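You operate a simulated robot arm through the tools that you are given. There is no shell and no other tool. Be economical: measure what you need, move in short steps, check, and stop when the job is done.

You are at the controls of a simulated two-armed robot. One attempt, no reset.

TASK
Hold the colander on the top of the tiered table steady with one hand and put the battery from the shelf under the drainer in it with the other.

The check looks at the end state, three seconds after you hand in, the way a careful person would. Anything else that was tipped, shoved, dropped, spilled or broken makes it a failure.

THE ROBOT
Two 7-joint arms with two-finger parallel grippers on one trunk, on a base that drives. Base frame: it is fixed to the floor where the robot stands at the start and does not move with it; the origin is under the middle of the robot, x ahead of it, y to its left, z up. Units: m, degrees, N and s.
The left shoulder is at the start at [0.022, 0.178, 0.936], the right one opposite. With the tool pointing down near the work surface each hand reaches from about 0.1 to 0.48 m from the robot's upright axis, wherever it stands, measured 20 degrees to its own side. Places, roughly: colander [-2, -2, 0.75]. Payload 1.57 kg a hand.
The TCP of each hand is the grasp point between the finger pads, 0.03 m short of the fingertips. In the tool frame z runs along the fingers and y along their closing line. The gripper opens to 0.08 m. The fingers are 0.017 m wide and 0.012 m thick; the gripper's body (0.04 by 0.082 m) begins 0.08 m behind the TCP.
Orientation is that of the tool frame in the base frame, as a unit quaternion [w, x, y, z]. With the fingers straight down and closing along the base's y, the tool's x points along the base's -x, its y along +y and its z along -z.

THE INTERFACE
- The arms move only by the tool servo_tool. It takes "left_motion", "right_motion" or both (then of equal length, played together; a hand with none holds still); each is a list of rows, each a list of 2 entries, a list of its own where there are three numbers: the shift along the base's x, y, z in units of 100 mm (1.0 is 100 mm), then the turn, a rotation vector about the base's x, y, z in units of 45 degrees (1.0 is 45 degrees). In form: [[[tx, ty, tz], [ax, ay, az]], ...]. A call has 1 to 8 rows; each row is the pose to reach, as a shift and turn from the pose commanded when the call began. "left_fingers" and "right_fingers" are, for a hand that has rows, the gripper command, from -1 (fully open) to 1 (shut), values between in proportion, set as the call begins (left out, the last holds). A call with a number of a shift or a turn outside -1 to 1 is refused whole. Each row takes 0.2 s and may step no farther than 0.05 m and 8.6 degrees from the row before; otherwise, or with a gripper value out of range, the whole call is refused. Where a pose cannot be reached the arm comes as near as it can. A force on the tool above 40 N (or 10 N above the force at the start of the call, whichever is more), or a blocked arm, ends the call early, and 0.2 s more pass. The fingers move at their own pace (about 0.045 m/s each) and stop on an object; they squeeze with about 43 N. The grip force told is the motor's: it shows also when the fingers shut on nothing. Time passes only in rows, and 0.2 s behind the last, so rows that repeat a pose let the fingers close. It gives the time, the measured TCP pose, the force on the tool (base axes), the opening and the grip force at its end, in the units of the frame above (readings bear some noise), with the torque about the TCP (base axes, N m) and any sound that the robot's microphone picked up, and new pictures: "views" is both (left out), scene, wrist or none (wrist: the cameras of the hands that moved).
- Cameras (640 x 400 px; columns grow to the right, rows downward): "scene" is now at [0.1901, 0.0668, 0.8709]; the picture's right is [0.28, -0.96, -0.04], its down [0.00, 0.04, -1.00] and it looks along [0.96, 0.28, 0.01] (base axes); focal length 214 px, centre (320, 200). "left" rides on the left gripper at [0.072, 0.007, -0.122] in its tool frame; the picture's right is [-0.09, 1.00, 0.00], its down [-0.84, -0.08, -0.54] and it looks along [-0.54, -0.05, 0.84] (tool axes); focal length 238 px, centre (320, 200). "right" rides on the right gripper at [0.072, -0.007, -0.122] in its tool frame; the picture's right is [0.09, 1.00, 0.00], its down [-0.84, 0.08, -0.54] and it looks along [-0.54, 0.05, 0.84] (tool axes); focal length 238 px, centre (320, 200). There is no depth. A picture from a camera that has moved, and an enlarged one, comes with that camera's place and axes in the base frame and with its lens.
- raise_lower(by): slides the trunk up (or, below 0, down) by that many m; the arms and the scene camera ride with it, the base frame stays. It gives what a move gives, with no picture.
- steer(legs): drives the robot by 1 to 6 legs, each [ahead, left, turn to the left] in m, m and degrees, along the robot's own axes; the way and the turn of a leg run together, so that a leg with both is an arc; at most 1.5 m and 180 degrees a leg. The arms and the cameras ride along, it lands a little off, and it stops where it bumps. It gives what a move gives, and a new picture of the scene camera.
- aim_head(pan, tilt): turns the head with the scene camera to pan (to the left, within 60 degrees either way) and tilt (down, from -29 to 69), counted from straight ahead of the robot. It gives what a move gives, and a new picture of the scene camera.
- inspect(camera, box): a new picture of the part [left, top, right, bottom] of that camera's present view, enlarged. No time passes.
- finish_job(): hands the job in; it is judged then, once.

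Go step by step. Nothing tells you exact positions but the pictures and the camera data: compare them with the known pose of the tool, close in by small moves and look again before you grip or let go. The budget is 120 turns and 260 pictures, counting those below and the enlarged ones. Unless the task says otherwise, let go and move clear before handing in, and close with one line.

The tools are called after "Request:" as a command line: name --argument value ..., lists and objects as JSON in quotes. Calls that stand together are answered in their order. servo_tool: Moves the arms, as the interface text tells. Its arguments: {"type":"object","properties":{"left_motion":{"type":"array","items":{"type":"array"}},"left_fingers":{"type":"number"},"right_motion":{"type":"array","items":{"type":"array"}},"right_fingers":{"type":"number"},"views":{"type":"string","enum":["both","scene","wrist","none"]}},"required":[]} The other tools are called the same way: raise_lower (by) slides the trunk up or down; steer (legs) drives the base; aim_head (pan, tilt) turns the head that bears the scene camera; inspect (camera, box) takes an enlarged picture of a part of a camera's view; finish_job () hands the job in.

At the start:

```text
time_s: 0.0
left_tcp_pos: [0.2, 0.2141, 0.8627]
left_ee_rot: [-0.417, 0.068, 0.901, -0.101]
left_force: [-302.9, -11.7, 320.9]
left_torque: [2.55, -74.4, 11.14]
left_width: 0.0644
left_grasp_force: 0.0
right_tcp_pos: [0.2255, 0.0149, 0.8554]
right_ee_rot: [-0.249, -0.003, 0.968, 0.013]
right_force: [-85.8, -35.6, 82.7]
right_torque: [-3.68, -4.23, -5.68]
right_width: 0.0802
right_grasp_force: 0.8
trunk travel left (down, up): [-0.275, 0.965]
robot x, y, heading: [0.0011, -0.0039, -0.1]
head pan, tilt: [16.1, 0.0]
```

scene: 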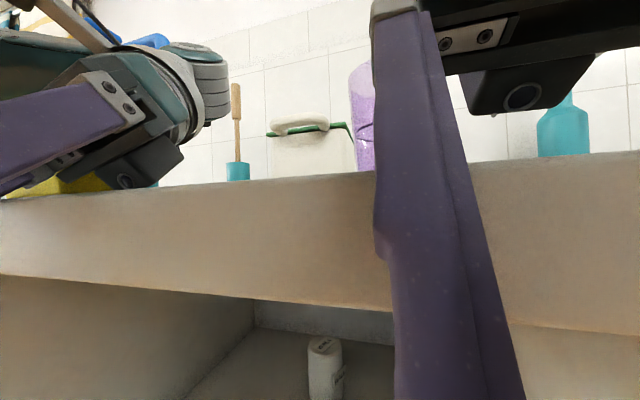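
right: 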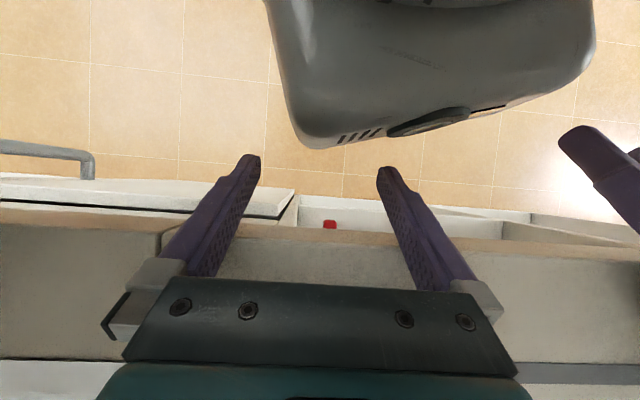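
left: 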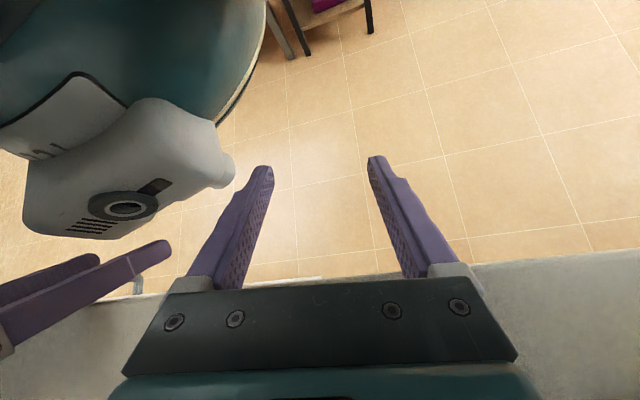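

I see the counter close in front, the arms folded near its edge with large contact forces, and a white can-like object (probably the battery) in a shelf beneath. First I look down to understand the contact.

Request:
aim_head --pan 0 --tilt 45

```text
time_s: 1.1
left_tcp_pos: [0.1996, 0.2163, 0.8635]
left_ee_rot: [-0.417, 0.079, 0.899, -0.109]
left_force: [-126.2, 18.7, 167.1]
left_torque: [-6.38, -42.4, 7.6]
left_width: 0.0604
left_grasp_force: 0.0
right_tcp_pos: [0.2238, 0.0167, 0.8528]
right_ee_rot: [-0.251, 0.003, 0.968, 0.008]
right_force: [-65.8, -22.6, 58.3]
right_torque: [-4.82, -8.69, -4.72]
right_width: 0.0801
right_grasp_force: 0.0
trunk travel left (down, up): [-0.275, 0.965]
robot x, y, heading: [0.0013, 0.0027, 0.0]
head pan, tilt: [0.0, 45.0]
camera scene: at [0.1905, 0.0508, 0.8062], right [0.03, -1.0, -0.04], down [-0.63, 0.01, -0.78], along [0.78, 0.05, -0.62], focal length 214 px, centre (320, 200)
```

scene: 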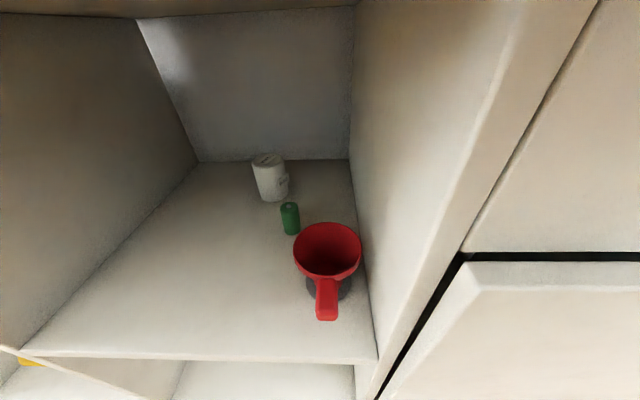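

I see a shelf holding a white can, a green cylinder and a red scoop/funnel. I enlarge them.

Request:
inspect --camera "scene" --box '[220, 130, 400, 340]'

Request:
aim_head --pan 30 --tilt -25

```text
1.90 times, centred on (310, 235) of scene
camera zoom: at [0.1905, 0.0508, 0.8062], right [0.03, -1.0, -0.04], down [-0.63, 0.01, -0.78], along [0.78, 0.05, -0.62], focal length 408 px, centre (339, 133)
```

zoom: 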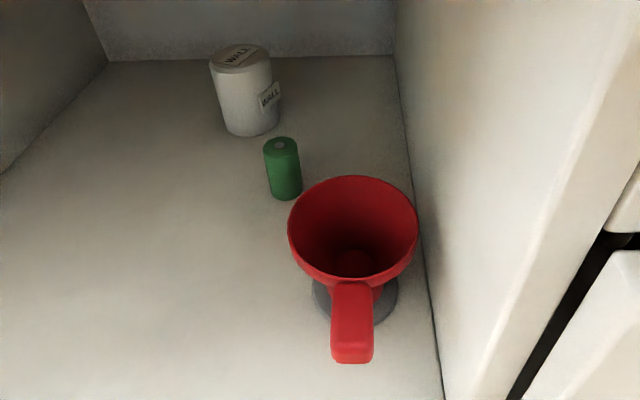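

```text
time_s: 2.5
left_tcp_pos: [0.1997, 0.2157, 0.8635]
left_ee_rot: [-0.417, 0.084, 0.898, -0.113]
left_force: [-159.0, 29.6, 162.4]
left_torque: [-10.06, -44.02, 8.85]
left_width: 0.0568
left_grasp_force: 0.1
right_tcp_pos: [0.2232, 0.0176, 0.8526]
right_ee_rot: [-0.257, -0.002, 0.966, 0.013]
right_force: [-71.0, -28.2, 46.3]
right_torque: [-1.9, -3.08, -4.67]
right_width: 0.0803
right_grasp_force: 0.6
trunk travel left (down, up): [-0.275, 0.965]
robot x, y, heading: [-0.0038, -0.0032, 0.2]
head pan, tilt: [30.0, -25.0]
camera scene: at [0.1671, 0.0796, 0.9045], right [0.5, -0.86, -0.04], down [0.37, 0.25, -0.89], along [0.78, 0.43, 0.45], focal length 214 px, centre (320, 200)
```

scene: 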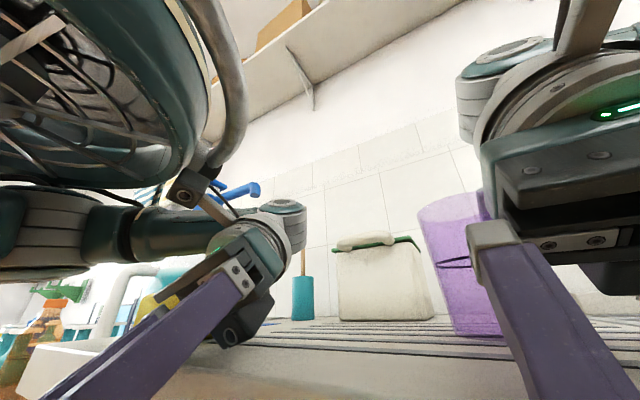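

The ridged drainer is right above this shelf, so the green cylinder is the battery. The counter pushes the hands back and up, so I back off to free the arms.

Request:
steer --legs '[[-0.15, 0, 0]]'

Request:
aim_head --pan 0 --tilt 15

```text
time_s: 3.6
left_tcp_pos: [0.1997, 0.2152, 0.8526]
left_ee_rot: [-0.368, 0.081, 0.922, -0.095]
left_force: [20.8, 54.6, 245.4]
left_torque: [-0.63, -40.73, 6.16]
left_width: 0.0549
left_grasp_force: 0.0
right_tcp_pos: [0.2153, 0.0137, 0.8504]
right_ee_rot: [-0.225, 0.002, 0.974, 0.013]
right_force: [-0.4, -1.4, -0.3]
right_torque: [-0.02, 0.0, 0.01]
right_width: 0.0798
right_grasp_force: 0.0
trunk travel left (down, up): [-0.275, 0.965]
robot x, y, heading: [-0.0648, 0.0002, -0.3]
head pan, tilt: [30.0, -25.0]
stopped in leg 1: the force on the tool passed its limit at 252 N (the readings are from after the stop); the commanded pose is now the measured one
camera scene: at [0.1516, 0.0746, 0.9008], right [0.5, -0.87, -0.01], down [0.41, 0.24, -0.88], along [0.76, 0.43, 0.48], focal length 214 px, centre (320, 200)
```

scene: 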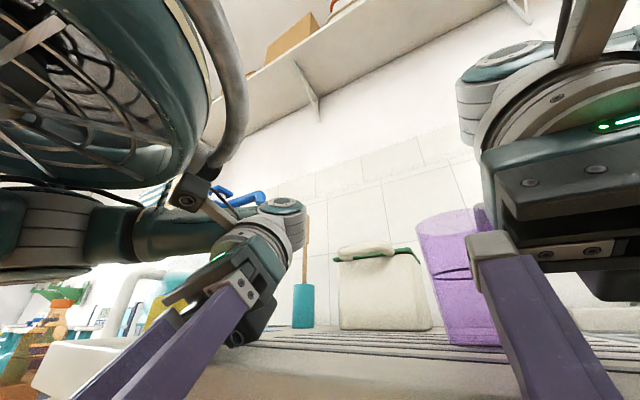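

```text
time_s: 4.7
left_tcp_pos: [0.1986, 0.2131, 0.8527]
left_ee_rot: [-0.367, 0.077, 0.922, -0.099]
left_force: [53.0, 35.3, 246.6]
left_torque: [-0.21, -38.81, 4.16]
left_width: 0.0557
left_grasp_force: 0.0
right_tcp_pos: [0.2135, 0.0128, 0.8491]
right_ee_rot: [-0.225, 0.002, 0.974, 0.013]
right_force: [1.1, 0.7, 0.6]
right_torque: [0.03, -0.02, 0.02]
right_width: 0.08
right_grasp_force: 0.0
trunk travel left (down, up): [-0.275, 0.965]
robot x, y, heading: [-0.0633, 0.0036, -0.4]
head pan, tilt: [0.0, 15.0]
camera scene: at [0.1845, 0.0404, 0.8413], right [0.0, -1.0, -0.04], down [-0.21, 0.04, -0.98], along [0.98, 0.01, -0.21], focal length 214 px, centre (320, 200)
```

scene: 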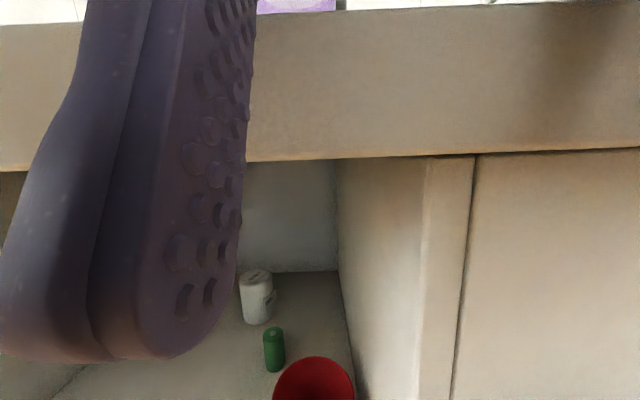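

The right hand is free; the left is still pressed down on the counter edge. I lift the left hand slowly.

Request:
servo_tool --left_motion '[[[0, 0, 0.2], [0, 0, 0]], [[0, 0, 0.5], [0, 0, 0]], [[0, 0, 0.8], [0, 0, 0]]]' --views "both"

```text
time_s: 4.9
left_tcp_pos: [0.199, 0.2127, 0.8525]
left_ee_rot: [-0.364, 0.076, 0.922, -0.108]
left_force: [4.9, 45.4, 260.8]
left_torque: [-0.1, -44.4, 6.54]
left_width: 0.056
left_grasp_force: 0.2
right_tcp_pos: [0.2119, 0.0146, 0.8488]
right_ee_rot: [-0.225, 0.001, 0.974, 0.013]
right_force: [-0.2, 0.2, 0.4]
right_torque: [-0.02, 0.02, 0.0]
right_width: 0.0799
right_grasp_force: 0.0
trunk travel left (down, up): [-0.275, 0.965]
robot x, y, heading: [-0.0665, 0.0015, -0.2]
head pan, tilt: [0.0, 15.0]
stopped in row 1 (left hand): the force on the tool passed its limit at 328 N (the readings are from after the stop); the commanded pose is now the measured one
camera scene: at [0.1831, 0.0423, 0.8407], right [0.0, -1.0, -0.04], down [-0.21, 0.04, -0.98], along [0.98, 0.01, -0.21], focal length 214 px, centre (320, 200)
camera left: at [0.2312, 0.2533, 0.985], right [0.13, 0.94, -0.32], down [0.97, -0.18, -0.14], along [-0.19, -0.29, -0.94], focal length 238 px, centre (320, 200)
```

scene: 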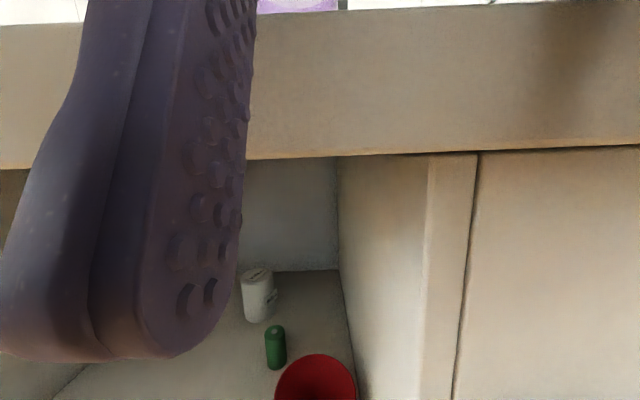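
left: 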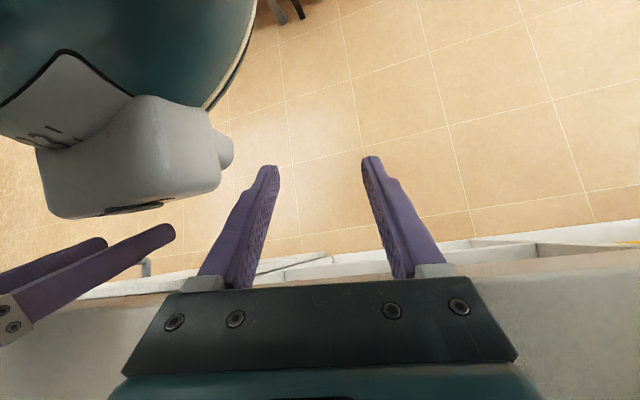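

The contact pushes the left hand upward, so raising the trunk should unload it. I raise a little.

Request:
raise_lower --by 0.05

Request:
aim_head --pan 45 --tilt 0

```text
time_s: 5.8
left_tcp_pos: [0.1459, 0.1759, 0.8655]
left_ee_rot: [-0.392, 0.08, 0.909, -0.117]
left_force: [7.9, 7.3, -67.2]
left_torque: [-3.93, 3.35, -0.02]
left_width: 0.0801
left_grasp_force: 0.1
right_tcp_pos: [0.1613, -0.0268, 0.8719]
right_ee_rot: [-0.249, 0.006, 0.969, -0.004]
right_force: [0.1, 0.5, 0.5]
right_torque: [-0.03, 0.02, 0.0]
right_width: 0.08
right_grasp_force: 0.0
trunk travel left (down, up): [-0.325, 0.915]
robot x, y, heading: [-0.0656, 0.0029, -0.3]
head pan, tilt: [0.0, 15.0]
```

```text
time_s: 7.0
left_tcp_pos: [0.1426, 0.1732, 0.8669]
left_ee_rot: [-0.393, 0.079, 0.909, -0.119]
left_force: [-13.8, 4.9, -72.2]
left_torque: [-3.75, 0.3, 0.73]
left_width: 0.0798
left_grasp_force: 0.0
right_tcp_pos: [0.159, -0.0259, 0.8722]
right_ee_rot: [-0.25, 0.008, 0.968, 0.0]
right_force: [12.5, 22.7, 4.1]
right_torque: [0.89, -0.04, -1.0]
right_width: 0.0801
right_grasp_force: 0.3
trunk travel left (down, up): [-0.325, 0.915]
robot x, y, heading: [-0.0663, -0.0004, -0.1]
head pan, tilt: [45.0, 0.0]
camera scene: at [0.1026, 0.0609, 0.8876], right [0.68, -0.73, 0.0], down [-0.01, -0.01, -1.0], along [0.73, 0.68, -0.01], focal length 214 px, centre (320, 200)
```

scene: 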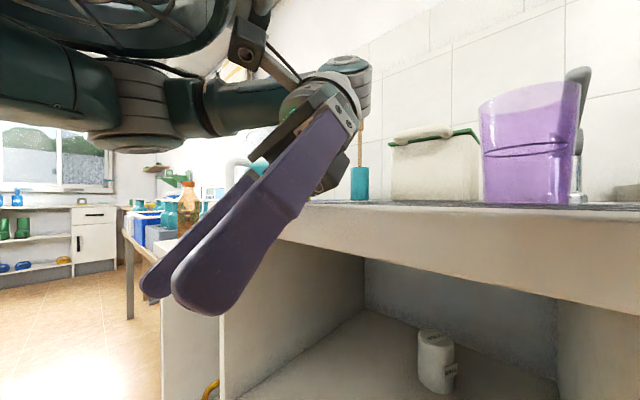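

The arms are almost free of the counter now. I back away farther.

Request:
steer --legs '[[-0.35, 0, 0]]'

```text
time_s: 9.2
left_tcp_pos: [-0.2026, 0.1741, 0.866]
left_ee_rot: [-0.395, 0.081, 0.908, -0.116]
left_force: [9.2, -0.9, -67.2]
left_torque: [-2.82, 3.75, -0.41]
left_width: 0.0799
left_grasp_force: 0.0
right_tcp_pos: [-0.1884, -0.0256, 0.8723]
right_ee_rot: [-0.249, 0.011, 0.969, -0.002]
right_force: [21.9, 24.5, 4.6]
right_torque: [0.81, -0.33, -1.38]
right_width: 0.0803
right_grasp_force: 0.2
trunk travel left (down, up): [-0.325, 0.915]
robot x, y, heading: [-0.4119, 0.0063, -0.6]
head pan, tilt: [45.0, 0.0]
camera scene: at [-0.2434, 0.0622, 0.8872], right [0.67, -0.74, 0.0], down [-0.01, -0.01, -1.0], along [0.74, 0.67, -0.01], focal length 214 px, centre (320, 200)
```

scene: 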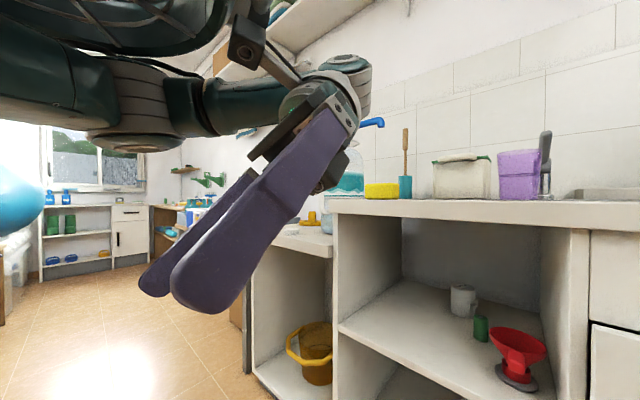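

Clear of the counter, with some residual self-contact on the hands. I move both hands forward and apart.

Request:
servo_tool --left_motion '[[[0.3, 0.1, -0.1], [0, 0, 0]], [[0.6, 0.2, -0.2], [0, 0, 0]], [[0.9, 0.3, -0.3], [0, 0, 0]]]' --right_motion '[[[0.3, -0.3, 0], [0, 0, 0]], [[0.6, -0.6, 0], [0, 0, 0]], [[0.9, -0.9, 0], [0, 0, 0]]]' --views "scene"

```text
time_s: 9.9
left_tcp_pos: [-0.1655, 0.2221, 0.7975]
left_ee_rot: [-0.47, 0.013, 0.865, -0.174]
left_force: [-0.3, 0.2, -0.3]
left_torque: [0.04, 0.01, 0.02]
left_width: 0.08
left_grasp_force: 0.1
right_tcp_pos: [-0.1394, -0.0886, 0.8347]
right_ee_rot: [-0.317, 0.008, 0.948, -0.006]
right_force: [0.2, -0.1, -0.2]
right_torque: [0.03, -0.03, 0.01]
right_width: 0.0801
right_grasp_force: 0.1
trunk travel left (down, up): [-0.325, 0.915]
robot x, y, heading: [-0.4097, 0.0025, -0.5]
head pan, tilt: [45.0, 0.0]
stopped in row 3 (left hand): the arm was blocked; the commanded pose is now the measured one
camera scene: at [-0.2456, 0.0644, 0.8886], right [0.7, -0.71, 0.0], down [0.0, 0.0, -1.0], along [0.71, 0.7, 0.0], focal length 214 px, centre (320, 200)
```

scene: 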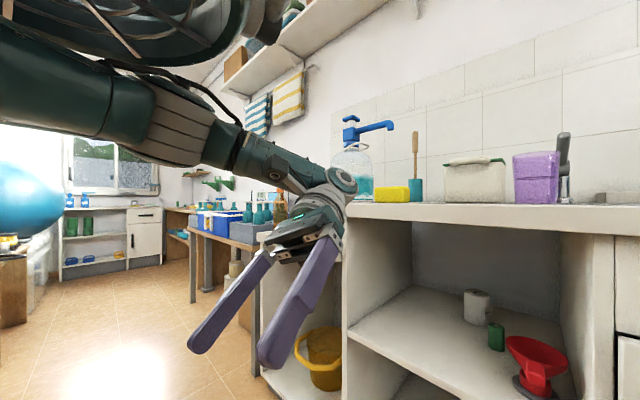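

Forces are zero now. The battery stands around (0.475, 0.127, base z 0.50), the scoop beside it at about (0.36, 0.05). I turn both hands to point down first.

Request:
servo_tool --left_motion '[[[0, 0, 0], [0, -0.166, 0]], [[0, 0, 0], [0, -0.333, 0]], [[0, 0, 0], [0, -0.5, 0]], [[0, 0, 0], [0, -0.666, 0]], [[0, 0, 0], [0, -0.833, 0]], [[0, 0, 0], [0, -1.0, 0]]]' --right_motion '[[[0, 0, 0], [0, -0.14, 0]], [[0, 0, 0], [0, -0.28, 0]], [[0, 0, 0], [0, -0.42, 0]], [[0, 0, 0], [0, -0.56, 0]], [[0, 0, 0], [0, -0.7, 0]], [[0, 0, 0], [0, -0.82, 0]]]' --views "scene"

```text
time_s: 11.5
left_tcp_pos: [-0.1652, 0.2241, 0.7982]
left_ee_rot: [-0.103, 0.077, 0.98, -0.155]
left_force: [0.6, 0.0, 0.5]
left_torque: [-0.02, -0.04, -0.01]
left_width: 0.08
left_grasp_force: 0.1
right_tcp_pos: [-0.1487, -0.0907, 0.8094]
right_ee_rot: [-0.052, 0.015, 0.998, -0.014]
right_force: [0.9, 0.8, 0.5]
right_torque: [-0.02, 0.02, 0.0]
right_width: 0.08
right_grasp_force: 0.1
trunk travel left (down, up): [-0.325, 0.915]
robot x, y, heading: [-0.4103, 0.0034, -0.6]
head pan, tilt: [45.0, 0.0]
stopped in row 6 (right hand): the arm was blocked; the commanded pose is now the measured one
camera scene: at [-0.2455, 0.0644, 0.8886], right [0.7, -0.71, 0.0], down [0.0, 0.0, -1.0], along [0.71, 0.7, 0.0], focal length 214 px, centre (320, 200)
```

scene: 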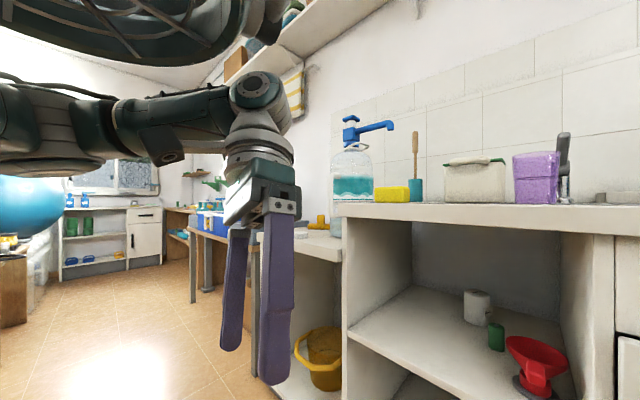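

Both hands point roughly down. I lower the trunk toward the shelf height and aim the head at the battery.

Request:
raise_lower --by -0.24

Request:
aim_head --pan 0 --tilt 10

```text
time_s: 14.0
left_tcp_pos: [-0.1656, 0.2217, 0.5594]
left_ee_rot: [-0.102, 0.078, 0.98, -0.155]
left_force: [0.0, 1.3, -0.6]
left_torque: [0.02, -0.01, 0.03]
left_width: 0.08
left_grasp_force: 0.0
right_tcp_pos: [-0.149, -0.0908, 0.5695]
right_ee_rot: [-0.052, 0.016, 0.998, -0.014]
right_force: [0.1, -0.2, -0.4]
right_torque: [-0.03, -0.03, 0.0]
right_width: 0.0801
right_grasp_force: 0.0
trunk travel left (down, up): [-0.085, 1.155]
robot x, y, heading: [-0.4076, 0.0052, -0.5]
head pan, tilt: [45.0, 0.0]
```

```text
time_s: 15.1
left_tcp_pos: [-0.1669, 0.221, 0.5579]
left_ee_rot: [-0.103, 0.078, 0.98, -0.154]
left_force: [0.8, 0.7, -1.2]
left_torque: [-0.01, -0.02, 0.0]
left_width: 0.0803
left_grasp_force: 0.1
right_tcp_pos: [-0.1494, -0.0914, 0.5691]
right_ee_rot: [-0.052, 0.016, 0.998, -0.014]
right_force: [0.3, 0.7, 1.0]
right_torque: [0.02, -0.04, 0.01]
right_width: 0.0799
right_grasp_force: 0.0
trunk travel left (down, up): [-0.085, 1.155]
robot x, y, heading: [-0.4114, 0.0033, -0.5]
head pan, tilt: [0.0, 10.0]
camera scene: at [-0.2171, 0.0006, 0.6326], right [-0.01, -1.0, 0.0], down [-0.17, 0.0, -0.98], along [0.98, -0.01, -0.17], focal length 214 px, centre (320, 200)
```

scene: 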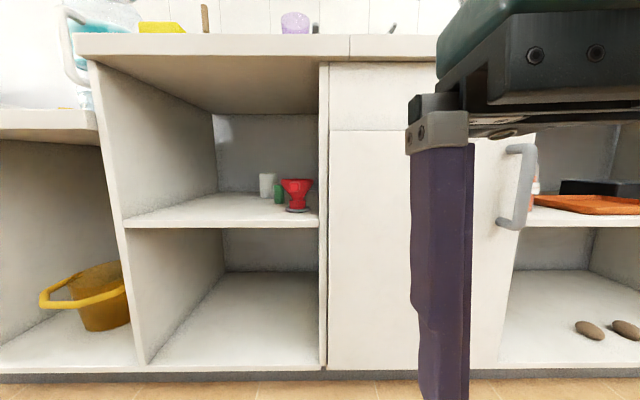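

I enlarge the shelf to refine the battery position.

Request:
inspect --camera "scene" --box '[240, 160, 336, 220]'

```text
6.67 times, centred on (288, 190) of scene
camera zoom: at [-0.2171, 0.0006, 0.6326], right [-0.01, -1.0, 0.0], down [-0.17, 0.0, -0.98], along [0.98, -0.01, -0.17], focal length 1430 px, centre (533, 267)
```

zoom: 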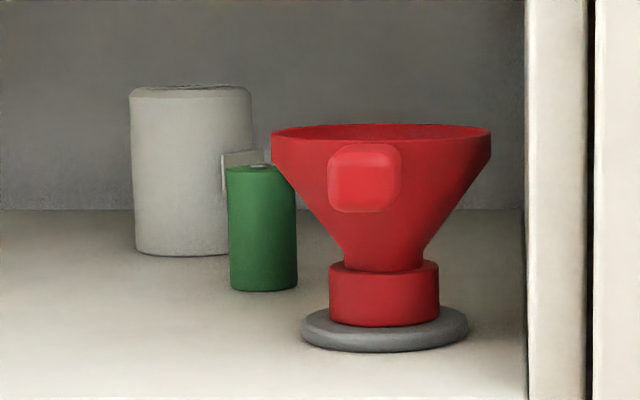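

Battery refined at about (0.485, 0.13), 34 mm wide, 60 mm tall. I turn the left hand to a 45° downward, 30° rightward approach.

Request:
servo_tool --left_motion '[[[0.25, -0.1, 0.03], [-0.004, -0.161, -0.033]], [[0.5, -0.2, 0.05], [-0.008, -0.322, -0.066]], [[0.75, -0.3, 0.08], [-0.012, -0.483, -0.098]], [[1.0, -0.4, 0.1], [-0.016, -0.644, -0.131]]]' --views "none"

Request:
servo_tool --left_motion '[[[0.25, -0.1, 0.03], [-0.004, -0.161, -0.033]], [[0.5, -0.2, 0.05], [-0.008, -0.322, -0.066]], [[0.75, -0.3, 0.08], [-0.012, -0.483, -0.098]], [[1.0, -0.4, 0.1], [-0.016, -0.644, -0.131]]]' --views "both"

```text
time_s: 16.1
left_tcp_pos: [-0.0645, 0.1827, 0.5633]
left_ee_rot: [0.131, 0.16, 0.97, -0.131]
left_force: [-0.3, 0.2, 0.0]
left_torque: [-0.01, 0.01, -0.01]
left_width: 0.0798
left_grasp_force: 0.1
right_tcp_pos: [-0.1488, -0.0911, 0.5691]
right_ee_rot: [-0.051, 0.016, 0.998, -0.014]
right_force: [-0.3, 0.5, 0.2]
right_torque: [-0.01, 0.04, 0.01]
right_width: 0.08
right_grasp_force: 0.1
trunk travel left (down, up): [-0.085, 1.155]
robot x, y, heading: [-0.4135, 0.0069, -0.9]
head pan, tilt: [0.0, 10.0]
```

```text
time_s: 17.1
left_tcp_pos: [0.0349, 0.139, 0.5789]
left_ee_rot: [0.372, 0.24, 0.891, -0.098]
left_force: [-0.9, 0.5, -0.8]
left_torque: [-0.02, 0.0, 0.0]
left_width: 0.0798
left_grasp_force: 0.0
right_tcp_pos: [-0.1482, -0.0906, 0.5695]
right_ee_rot: [-0.052, 0.015, 0.998, -0.014]
right_force: [-0.2, -0.2, 0.9]
right_torque: [-0.01, 0.0, 0.0]
right_width: 0.0801
right_grasp_force: 0.1
trunk travel left (down, up): [-0.085, 1.155]
robot x, y, heading: [-0.4101, 0.0061, -0.4]
head pan, tilt: [0.0, 10.0]
camera scene: at [-0.2167, 0.0, 0.6326], right [-0.01, -1.0, 0.0], down [-0.17, 0.0, -0.98], along [0.98, -0.01, -0.17], focal length 214 px, centre (320, 200)
camera left: at [-0.0794, 0.2141, 0.6141], right [0.56, 0.83, 0.07], down [0.14, -0.17, 0.98], along [0.82, -0.53, -0.21], focal length 238 px, centre (320, 200)
```

scene: 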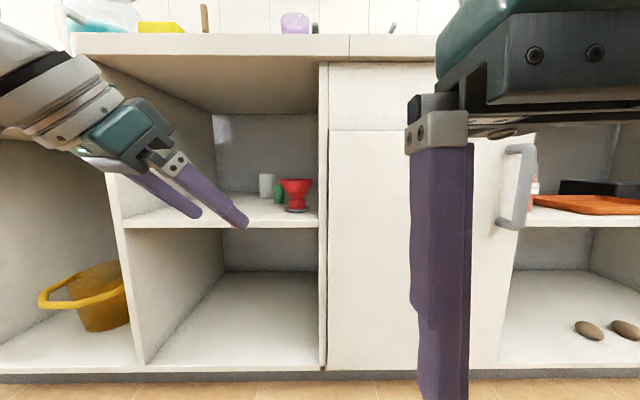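
left: 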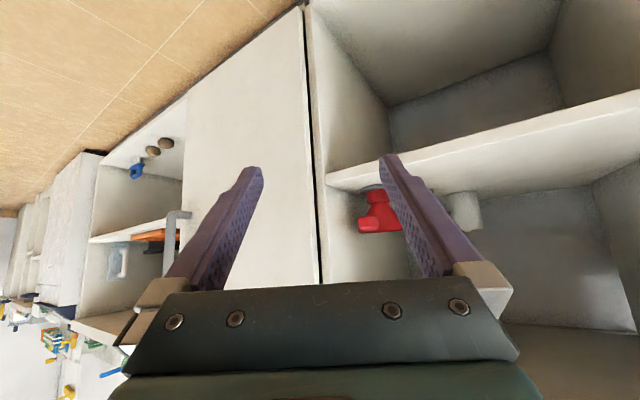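

Hand is set at the wanted angle. I drive left and forward so the hand enters the bay clear of the scoop.

Request:
steer --legs '[[0, 0.1, 0], [0.24, 0, 0]]'

Request:
aim_head --pan 20 --tilt 15

```text
time_s: 19.6
left_tcp_pos: [0.2723, 0.2417, 0.5779]
left_ee_rot: [0.37, 0.239, 0.892, -0.099]
left_force: [1.1, -0.1, 0.9]
left_torque: [0.02, -0.03, 0.0]
left_width: 0.0801
left_grasp_force: 0.1
right_tcp_pos: [0.09, 0.0101, 0.5699]
right_ee_rot: [-0.051, 0.015, 0.998, -0.015]
right_force: [0.8, 0.1, -0.2]
right_torque: [-0.02, 0.0, 0.01]
right_width: 0.0802
right_grasp_force: 0.0
trunk travel left (down, up): [-0.085, 1.155]
robot x, y, heading: [-0.1723, 0.1076, -0.3]
head pan, tilt: [0.0, 10.0]
camera scene: at [0.022, 0.1009, 0.6324], right [-0.01, -1.0, 0.0], down [-0.17, 0.0, -0.98], along [0.98, -0.01, -0.17], focal length 214 px, centre (320, 200)
```

scene: 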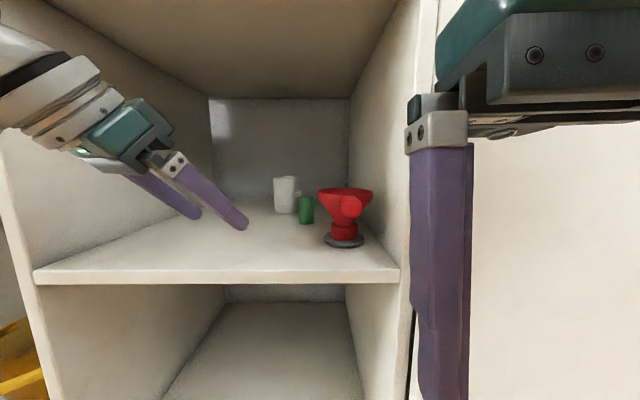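

```text
time_s: 20.5
left_tcp_pos: [0.2745, 0.2402, 0.5791]
left_ee_rot: [0.371, 0.239, 0.892, -0.098]
left_force: [0.0, -0.2, -0.1]
left_torque: [0.0, 0.03, 0.02]
left_width: 0.0799
left_grasp_force: 0.1
right_tcp_pos: [0.0909, 0.0091, 0.5701]
right_ee_rot: [-0.052, 0.014, 0.998, -0.014]
right_force: [0.7, 0.5, 0.2]
right_torque: [-0.01, 0.03, 0.01]
right_width: 0.0799
right_grasp_force: 0.1
trunk travel left (down, up): [-0.085, 1.155]
robot x, y, heading: [-0.1716, 0.1031, -0.3]
head pan, tilt: [20.0, 15.0]
camera scene: at [0.0182, 0.1328, 0.6244], right [0.33, -0.94, 0.0], down [-0.24, -0.09, -0.97], along [0.91, 0.32, -0.26], focal length 214 px, centre (320, 200)
```

scene: 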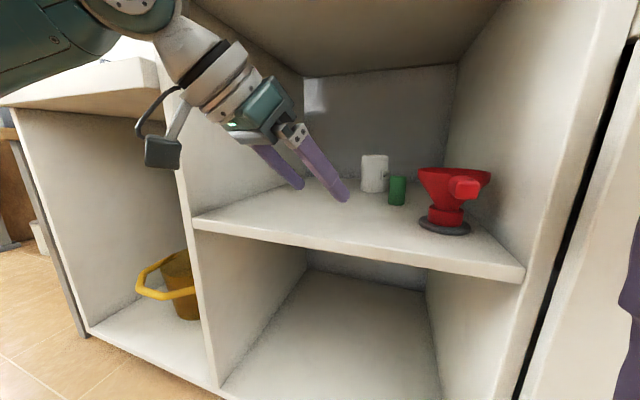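

Battery now reads about (0.483, 0.127). I advance the left hand partway along its approach line and look.

Request:
servo_tool --left_motion '[[[0.3, -0.16, -0.05], [0, 0, 0]], [[0.6, -0.33, -0.1], [0, 0, 0]], [[0.9, -0.49, -0.15], [0, 0, 0]], [[1.0, -0.54, -0.2], [0, 0, 0]]]' --views "both"

```text
time_s: 21.5
left_tcp_pos: [0.3727, 0.1872, 0.5591]
left_ee_rot: [0.37, 0.239, 0.892, -0.098]
left_force: [0.0, -0.1, -0.5]
left_torque: [0.01, 0.01, 0.0]
left_width: 0.0802
left_grasp_force: 0.1
right_tcp_pos: [0.0918, 0.01, 0.5694]
right_ee_rot: [-0.052, 0.014, 0.998, -0.013]
right_force: [0.6, 0.5, -0.3]
right_torque: [0.0, 0.0, 0.03]
right_width: 0.08
right_grasp_force: 0.0
trunk travel left (down, up): [-0.085, 1.155]
robot x, y, heading: [-0.1681, 0.1058, -0.4]
head pan, tilt: [20.0, 15.0]
camera scene: at [0.0182, 0.1326, 0.6244], right [0.34, -0.94, 0.0], down [-0.24, -0.09, -0.97], along [0.91, 0.32, -0.26], focal length 214 px, centre (320, 200)
camera left: at [0.2581, 0.261, 0.5936], right [0.55, 0.83, 0.07], down [0.14, -0.17, 0.97], along [0.82, -0.53, -0.21], focal length 238 px, centre (320, 200)
```

scene: 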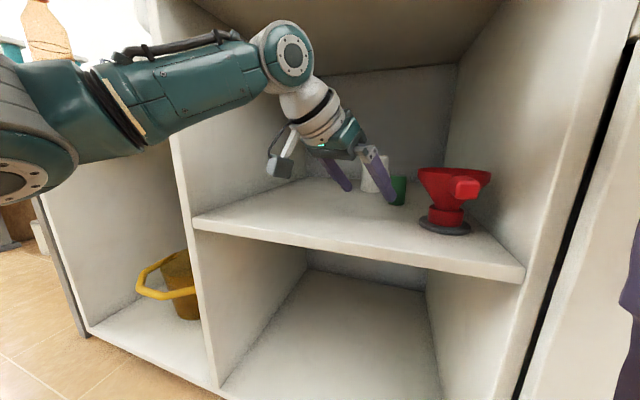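
left: 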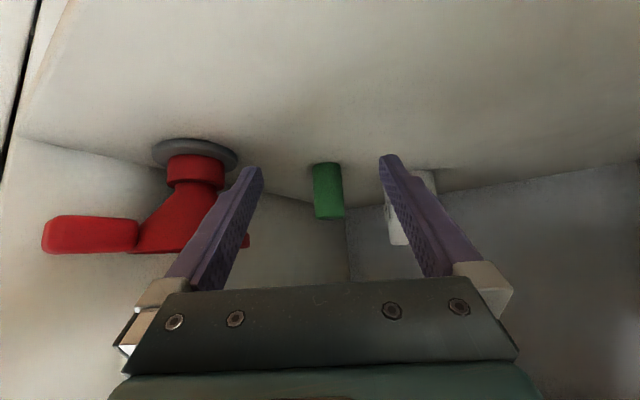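

The battery is centred between the open fingers. I advance to straddle it.

Request:
servo_tool --left_motion '[[[0.25, -0.13, -0.07], [0, 0, 0]], [[0.5, -0.27, -0.14], [0, 0, 0]], [[0.75, -0.4, -0.2], [0, 0, 0]], [[1.0, -0.54, -0.22], [0, 0, 0]]]' --views "both"

```text
time_s: 22.5
left_tcp_pos: [0.4339, 0.146, 0.5371]
left_ee_rot: [0.371, 0.239, 0.892, -0.098]
left_force: [-0.3, -0.3, 0.6]
left_torque: [0.01, -0.01, -0.02]
left_width: 0.0799
left_grasp_force: 0.1
left hand out of reach, approached as far as the arm can: row 3, 4
right_tcp_pos: [0.091, 0.01, 0.5698]
right_ee_rot: [-0.051, 0.014, 0.999, -0.014]
right_force: [-1.2, -0.7, -0.3]
right_torque: [0.01, 0.01, -0.03]
right_width: 0.08
right_grasp_force: 0.0
trunk travel left (down, up): [-0.085, 1.155]
robot x, y, heading: [-0.1712, 0.1097, -0.4]
head pan, tilt: [20.0, 15.0]
camera scene: at [0.018, 0.1334, 0.6244], right [0.34, -0.94, 0.0], down [-0.24, -0.09, -0.97], along [0.91, 0.32, -0.26], focal length 214 px, centre (320, 200)
camera left: at [0.3194, 0.2223, 0.5719], right [0.55, 0.83, 0.07], down [0.14, -0.17, 0.98], along [0.82, -0.53, -0.21], focal length 238 px, centre (320, 200)
```

scene: 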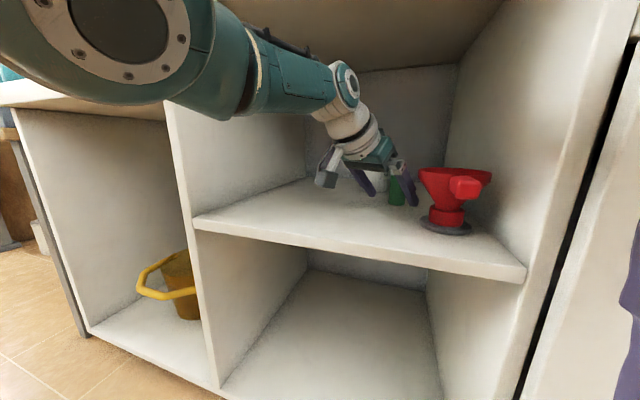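
left: 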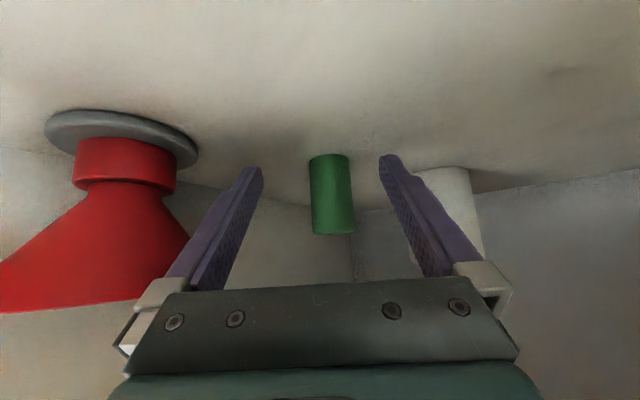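

Arm reach ended 4–5 cm short; I bring the base forward and slightly right by that amount.

Request:
steer --legs '[[0.044, -0.018, 0]]'

Request:
inspect --camera "left" --box '[160, 80, 480, 280]'

```text
time_s: 23.4
left_tcp_pos: [0.4753, 0.13, 0.535]
left_ee_rot: [0.369, 0.239, 0.893, -0.099]
left_force: [0.1, 0.6, -0.1]
left_torque: [-0.02, -0.03, -0.02]
left_width: 0.0799
left_grasp_force: 0.0
right_tcp_pos: [0.1323, -0.0088, 0.5687]
right_ee_rot: [-0.053, 0.015, 0.998, -0.013]
right_force: [0.0, -0.6, -1.7]
right_torque: [-0.04, -0.04, -0.01]
right_width: 0.0799
right_grasp_force: 0.0
trunk travel left (down, up): [-0.085, 1.155]
robot x, y, heading: [-0.1279, 0.0873, -0.7]
head pan, tilt: [20.0, 15.0]
camera scene: at [0.0593, 0.1156, 0.624], right [0.33, -0.94, 0.0], down [-0.25, -0.09, -0.97], along [0.91, 0.32, -0.26], focal length 214 px, centre (320, 200)
```

scene: 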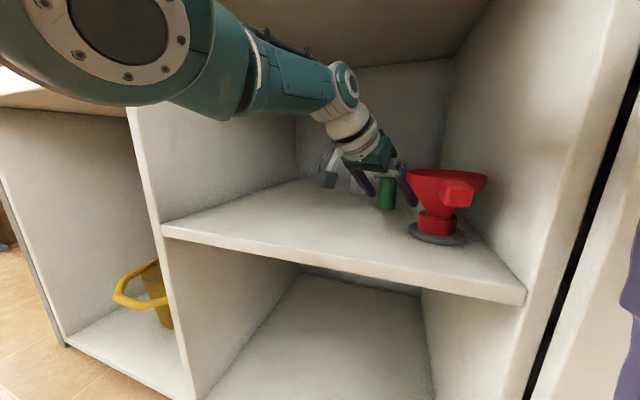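

```text
2.00 times, centred on (320, 180) of left
camera zoom: at [0.3605, 0.2046, 0.5705], right [0.55, 0.83, 0.07], down [0.14, -0.17, 0.97], along [0.82, -0.53, -0.21], focal length 477 px, centre (320, 240)
```

zoom: 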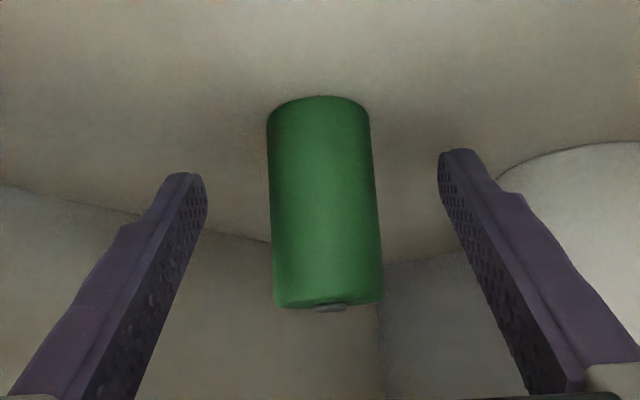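

The battery axis is about 1 cm ahead of the TCP; I nudge the base forward 1 cm, then close.

Request:
steer --legs '[[0.01, -0.003, 0]]'

Request:
servo_tool --left_motion '[[[0, 0, 0], [0, 0, 0]], [[0, 0, 0], [0, 0, 0]], [[0, 0, 0], [0, 0, 0]], [[0, 0, 0], [0, 0, 0]], [[0, 0, 0], [0, 0, 0]], [[0, 0, 0], [0, 0, 0]]]' --left_fingers 1 --views "wrist"

```text
time_s: 24.1
left_tcp_pos: [0.4868, 0.1264, 0.5363]
left_ee_rot: [0.37, 0.238, 0.893, -0.098]
left_force: [0.4, -0.5, 0.5]
left_torque: [0.02, -0.03, 0.03]
left_width: 0.08
left_grasp_force: 0.1
right_tcp_pos: [0.1434, -0.0118, 0.5697]
right_ee_rot: [-0.052, 0.015, 0.998, -0.014]
right_force: [0.7, 0.1, 0.0]
right_torque: [-0.02, -0.03, 0.01]
right_width: 0.0802
right_grasp_force: 0.1
trunk travel left (down, up): [-0.085, 1.155]
robot x, y, heading: [-0.1229, 0.0821, -0.5]
head pan, tilt: [20.0, 15.0]
camera scene: at [0.0709, 0.1118, 0.6242], right [0.33, -0.94, 0.0], down [-0.24, -0.09, -0.97], along [0.91, 0.32, -0.26], focal length 214 px, centre (320, 200)
```

scene: 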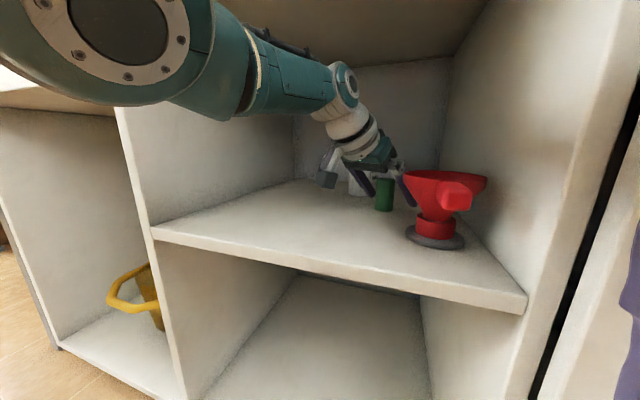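

```text
time_s: 25.6
left_tcp_pos: [0.4883, 0.1261, 0.5361]
left_ee_rot: [0.369, 0.239, 0.893, -0.098]
left_force: [0.4, -0.5, -0.4]
left_torque: [0.01, 0.0, 0.01]
left_width: 0.0318
left_grasp_force: 40.6
right_tcp_pos: [0.1446, -0.012, 0.5691]
right_ee_rot: [-0.053, 0.015, 0.998, -0.014]
right_force: [-0.3, -0.2, -0.2]
right_torque: [-0.03, -0.01, -0.02]
right_width: 0.08
right_grasp_force: 0.0
trunk travel left (down, up): [-0.085, 1.155]
robot x, y, heading: [-0.1144, 0.0782, -0.3]
head pan, tilt: [20.0, 15.0]
camera left: at [0.3734, 0.2004, 0.5713], right [0.55, 0.83, 0.07], down [0.14, -0.17, 0.97], along [0.82, -0.53, -0.21], focal length 238 px, centre (320, 200)
```

left: 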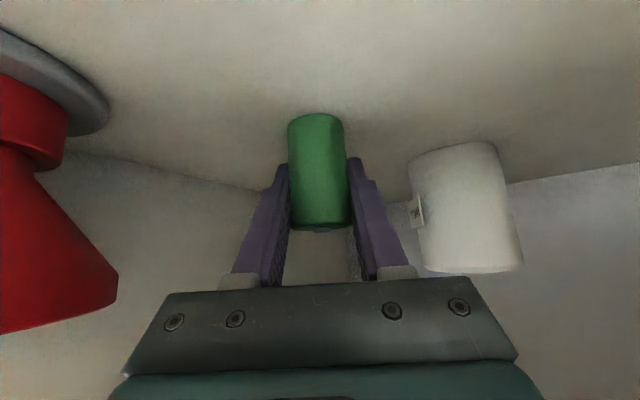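

The battery is gripped. I lift it slightly, then retreat along the approach line.

Request:
servo_tool --left_motion '[[[0, 0, 0.12], [0, 0, 0]], [[0, 0, 0.25], [0, 0, 0]], [[-0.3, 0.17, 0.25], [0, 0, 0]], [[-0.6, 0.34, 0.28], [0, 0, 0]], [[-0.9, 0.5, 0.3], [0, 0, 0]]]' --views "both"

```text
time_s: 26.3
left_tcp_pos: [0.485, 0.1362, 0.5625]
left_ee_rot: [0.371, 0.223, 0.896, -0.103]
left_force: [2.0, -1.6, 4.8]
left_torque: [0.0, -0.11, -0.02]
left_width: 0.0317
left_grasp_force: 39.9
right_tcp_pos: [0.1472, -0.0118, 0.5703]
right_ee_rot: [-0.052, 0.016, 0.998, -0.014]
right_force: [-0.6, 0.6, 0.5]
right_torque: [0.0, 0.0, 0.02]
right_width: 0.08
right_grasp_force: 0.1
trunk travel left (down, up): [-0.085, 1.155]
robot x, y, heading: [-0.1164, 0.0799, -0.8]
head pan, tilt: [20.0, 15.0]
stopped in row 3 (left hand): the force on the tool passed its limit at 61 N (the readings are from after the stop); the commanded pose is now the measured one
camera scene: at [0.0737, 0.1116, 0.6246], right [0.33, -0.94, 0.0], down [-0.24, -0.09, -0.97], along [0.91, 0.32, -0.26], focal length 214 px, centre (320, 200)
camera left: at [0.3695, 0.2081, 0.597], right [0.53, 0.85, 0.05], down [0.15, -0.15, 0.98], along [0.83, -0.51, -0.21], focal length 238 px, centre (320, 200)
```

scene: 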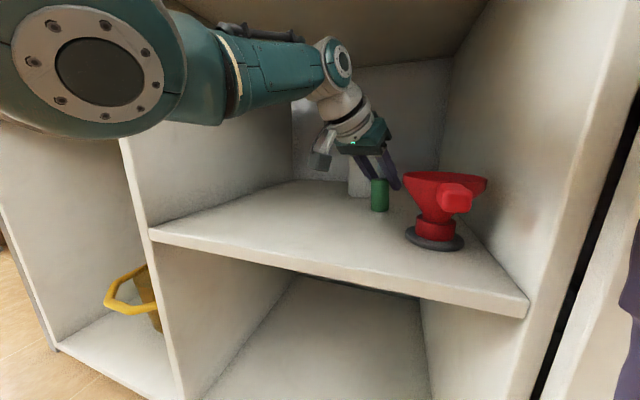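
left: 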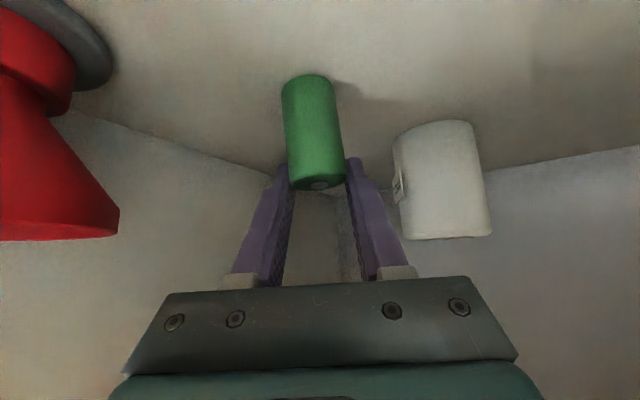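

The lift succeeded (the battery is off the shelf), but the arm stopped on a force spike while retracting near full stretch. I retreat with the base instead, diagonally, away from the scoop.

Request:
steer --legs '[[-0.1, 0.058, 0], [-0.3, 0, 0]]'

```text
time_s: 29.1
left_tcp_pos: [0.0859, 0.1932, 0.5609]
left_ee_rot: [0.369, 0.229, 0.895, -0.104]
left_force: [0.6, 0.2, -0.3]
left_torque: [-0.01, 0.0, 0.0]
left_width: 0.0315
left_grasp_force: 40.2
right_tcp_pos: [-0.2554, 0.05, 0.5692]
right_ee_rot: [-0.053, 0.022, 0.998, -0.014]
right_force: [0.2, 0.6, 0.2]
right_torque: [-0.02, 0.02, 0.02]
right_width: 0.0802
right_grasp_force: 0.1
trunk travel left (down, up): [-0.085, 1.155]
robot x, y, heading: [-0.5181, 0.1525, -1.2]
head pan, tilt: [20.0, 15.0]
camera scene: at [-0.3267, 0.174, 0.6245], right [0.32, -0.95, 0.0], down [-0.24, -0.08, -0.97], along [0.92, 0.31, -0.26], focal length 214 px, centre (320, 200)
```

scene: 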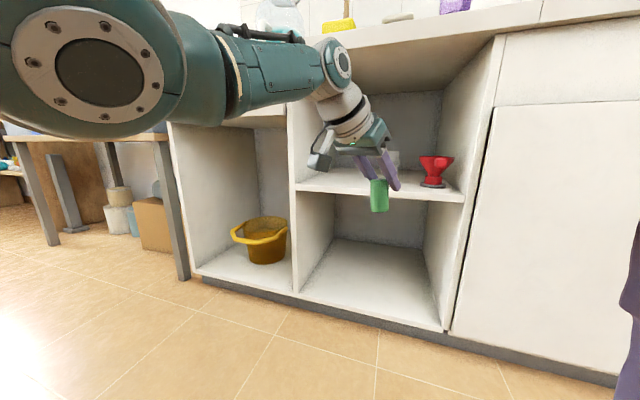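

The battery is out of the cabinet. I draw the left hand in and raise the trunk for travelling.

Request:
servo_tool --left_motion '[[[-0.3, 0.1, 0.1], [0, 0, 0]], [[-0.6, 0.2, 0.2], [0, 0, 0]], [[-0.9, 0.3, 0.3], [0, 0, 0]], [[-1.0, 0.35, 0.4], [0, 0, 0]]]' --views "none"

Request:
servo_tool --left_motion '[[[-0.3, 0.1, 0.1], [0, 0, 0]], [[-0.6, 0.2, 0.2], [0, 0, 0]], [[-0.9, 0.3, 0.3], [0, 0, 0]], [[-1.0, 0.35, 0.4], [0, 0, 0]]]' --views "none"

Request:
raise_lower --by 0.3

Request:
aim_head --pan -60 --tilt 15

```text
time_s: 30.1
left_tcp_pos: [-0.0116, 0.2281, 0.603]
left_ee_rot: [0.369, 0.229, 0.895, -0.106]
left_force: [0.5, -0.8, -2.1]
left_torque: [0.01, -0.04, 0.05]
left_width: 0.0317
left_grasp_force: 40.4
right_tcp_pos: [-0.2561, 0.0501, 0.5691]
right_ee_rot: [-0.052, 0.023, 0.998, -0.014]
right_force: [-0.5, -0.1, -1.0]
right_torque: [0.01, 0.0, 0.01]
right_width: 0.0798
right_grasp_force: 0.1
trunk travel left (down, up): [-0.085, 1.155]
robot x, y, heading: [-0.5167, 0.1504, -1.1]
head pan, tilt: [20.0, 15.0]
```

```text
time_s: 31.3
left_tcp_pos: [-0.1139, 0.2637, 0.5957]
left_ee_rot: [0.296, 0.225, 0.923, -0.098]
left_force: [-0.2, -0.2, -2.1]
left_torque: [0.0, -0.04, -0.03]
left_width: 0.0319
left_grasp_force: 40.1
right_tcp_pos: [-0.2569, 0.0503, 0.5689]
right_ee_rot: [-0.053, 0.023, 0.998, -0.014]
right_force: [-0.6, 0.2, -0.8]
right_torque: [0.02, 0.0, -0.02]
right_width: 0.0801
right_grasp_force: 0.0
trunk travel left (down, up): [-0.085, 1.155]
robot x, y, heading: [-0.5149, 0.1477, -1.8]
head pan, tilt: [20.0, 15.0]
stopped in row 4 (left hand): the arm was blocked; the commanded pose is now the measured one
```

```text
time_s: 34.3
left_tcp_pos: [-0.1139, 0.264, 0.8966]
left_ee_rot: [0.295, 0.224, 0.923, -0.098]
left_force: [0.0, 0.4, -1.2]
left_torque: [0.02, -0.02, -0.01]
left_width: 0.0318
left_grasp_force: 40.6
right_tcp_pos: [-0.2566, 0.0494, 0.8699]
right_ee_rot: [-0.053, 0.023, 0.998, -0.014]
right_force: [0.1, -0.5, -0.3]
right_torque: [0.0, 0.0, 0.02]
right_width: 0.0801
right_grasp_force: 0.1
trunk travel left (down, up): [-0.385, 0.855]
robot x, y, heading: [-0.5138, 0.1485, -1.4]
head pan, tilt: [20.0, 15.0]
```

```text
time_s: 35.9
left_tcp_pos: [-0.1131, 0.2636, 0.8965]
left_ee_rot: [0.296, 0.225, 0.923, -0.098]
left_force: [0.5, -0.3, -1.7]
left_torque: [0.02, -0.05, -0.01]
left_width: 0.0318
left_grasp_force: 40.7
right_tcp_pos: [-0.2559, 0.0501, 0.8698]
right_ee_rot: [-0.054, 0.022, 0.998, -0.013]
right_force: [-0.6, -0.1, 0.1]
right_torque: [-0.01, 0.02, -0.01]
right_width: 0.0803
right_grasp_force: 0.0
trunk travel left (down, up): [-0.385, 0.855]
robot x, y, heading: [-0.5161, 0.1466, -1.3]
head pan, tilt: [-60.0, 15.0]
camera scene: at [-0.3712, 0.0622, 0.9244], right [-0.88, -0.48, 0.0], down [-0.12, 0.23, -0.97], along [0.46, -0.85, -0.26], focal length 214 px, centre (320, 200)
```

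scene: 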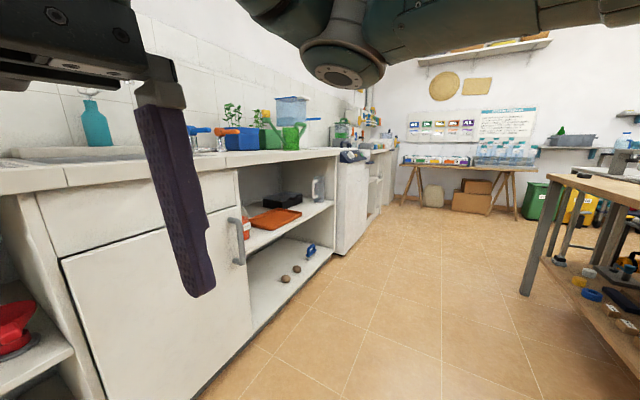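

I see the room: a wooden table toward (-1, -1.6). I turn right to look for the tiered table with the colander.

Request:
steer --legs '[[-0.1, 0, 0], [0, 0, -90]]'

Request:
aim_head --pan -40 --tilt 10

```text
time_s: 40.9
left_tcp_pos: [-0.511, -0.2545, 0.8962]
left_ee_rot: [0.139, 0.813, 0.491, -0.279]
left_force: [0.7, -0.1, -2.0]
left_torque: [0.01, -0.01, 0.02]
left_width: 0.0317
left_grasp_force: 40.2
right_tcp_pos: [-0.7241, -0.1086, 0.8689]
right_ee_rot: [-0.047, 0.723, 0.688, 0.028]
right_force: [0.2, 0.5, 0.5]
right_torque: [0.0, 0.05, -0.01]
right_width: 0.0802
right_grasp_force: 0.0
trunk travel left (down, up): [-0.385, 0.855]
robot x, y, heading: [-0.628, 0.1511, -91.8]
head pan, tilt: [-60.0, 15.0]
camera scene: at [-0.708, 0.0055, 0.9244], right [-0.47, 0.88, 0.0], down [0.23, 0.12, -0.97], along [-0.85, -0.46, -0.26], focal length 214 px, centre (320, 200)
```

scene: 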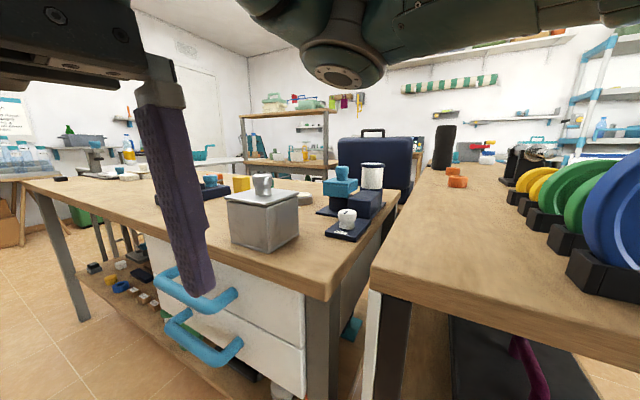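

```text
time_s: 41.7
left_tcp_pos: [-0.512, -0.2541, 0.8963]
left_ee_rot: [0.139, 0.813, 0.492, -0.278]
left_force: [-1.2, -0.6, -2.2]
left_torque: [-0.04, -0.02, -0.01]
left_width: 0.0315
left_grasp_force: 40.1
right_tcp_pos: [-0.7233, -0.1093, 0.8688]
right_ee_rot: [-0.047, 0.724, 0.688, 0.028]
right_force: [-0.3, 0.2, 0.8]
right_torque: [0.0, 0.0, -0.01]
right_width: 0.0804
right_grasp_force: 0.0
trunk travel left (down, up): [-0.385, 0.855]
robot x, y, heading: [-0.6243, 0.152, -91.8]
head pan, tilt: [-40.0, 10.0]
camera scene: at [-0.6877, -0.0196, 0.9325], right [-0.75, 0.67, 0.0], down [0.12, 0.13, -0.98], along [-0.66, -0.73, -0.17], focal length 214 px, centre (320, 200)
```

scene: 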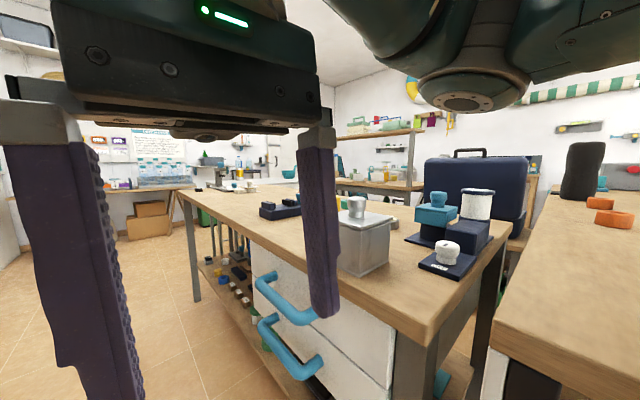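

The predicted direction of the colander falls near column 289, row 178, where a teal bowl appears. I enlarge it.

Request:
inspect --camera "scene" --box '[180, 120, 430, 276]'

```text
2.56 times, centred on (305, 198) of scene
camera zoom: at [-0.6877, -0.0196, 0.9325], right [-0.75, 0.67, 0.0], down [0.12, 0.13, -0.98], along [-0.66, -0.73, -0.17], focal length 549 px, centre (358, 205)
```

zoom: 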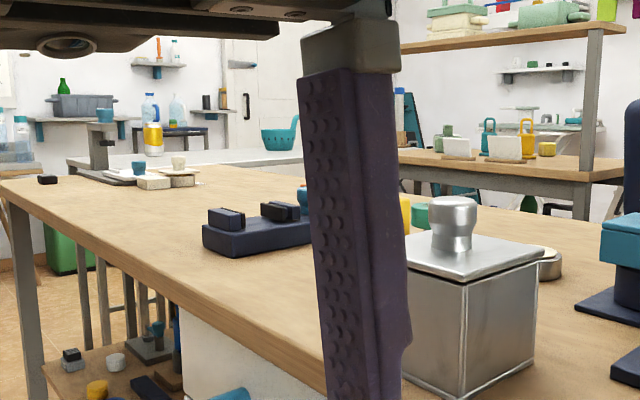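

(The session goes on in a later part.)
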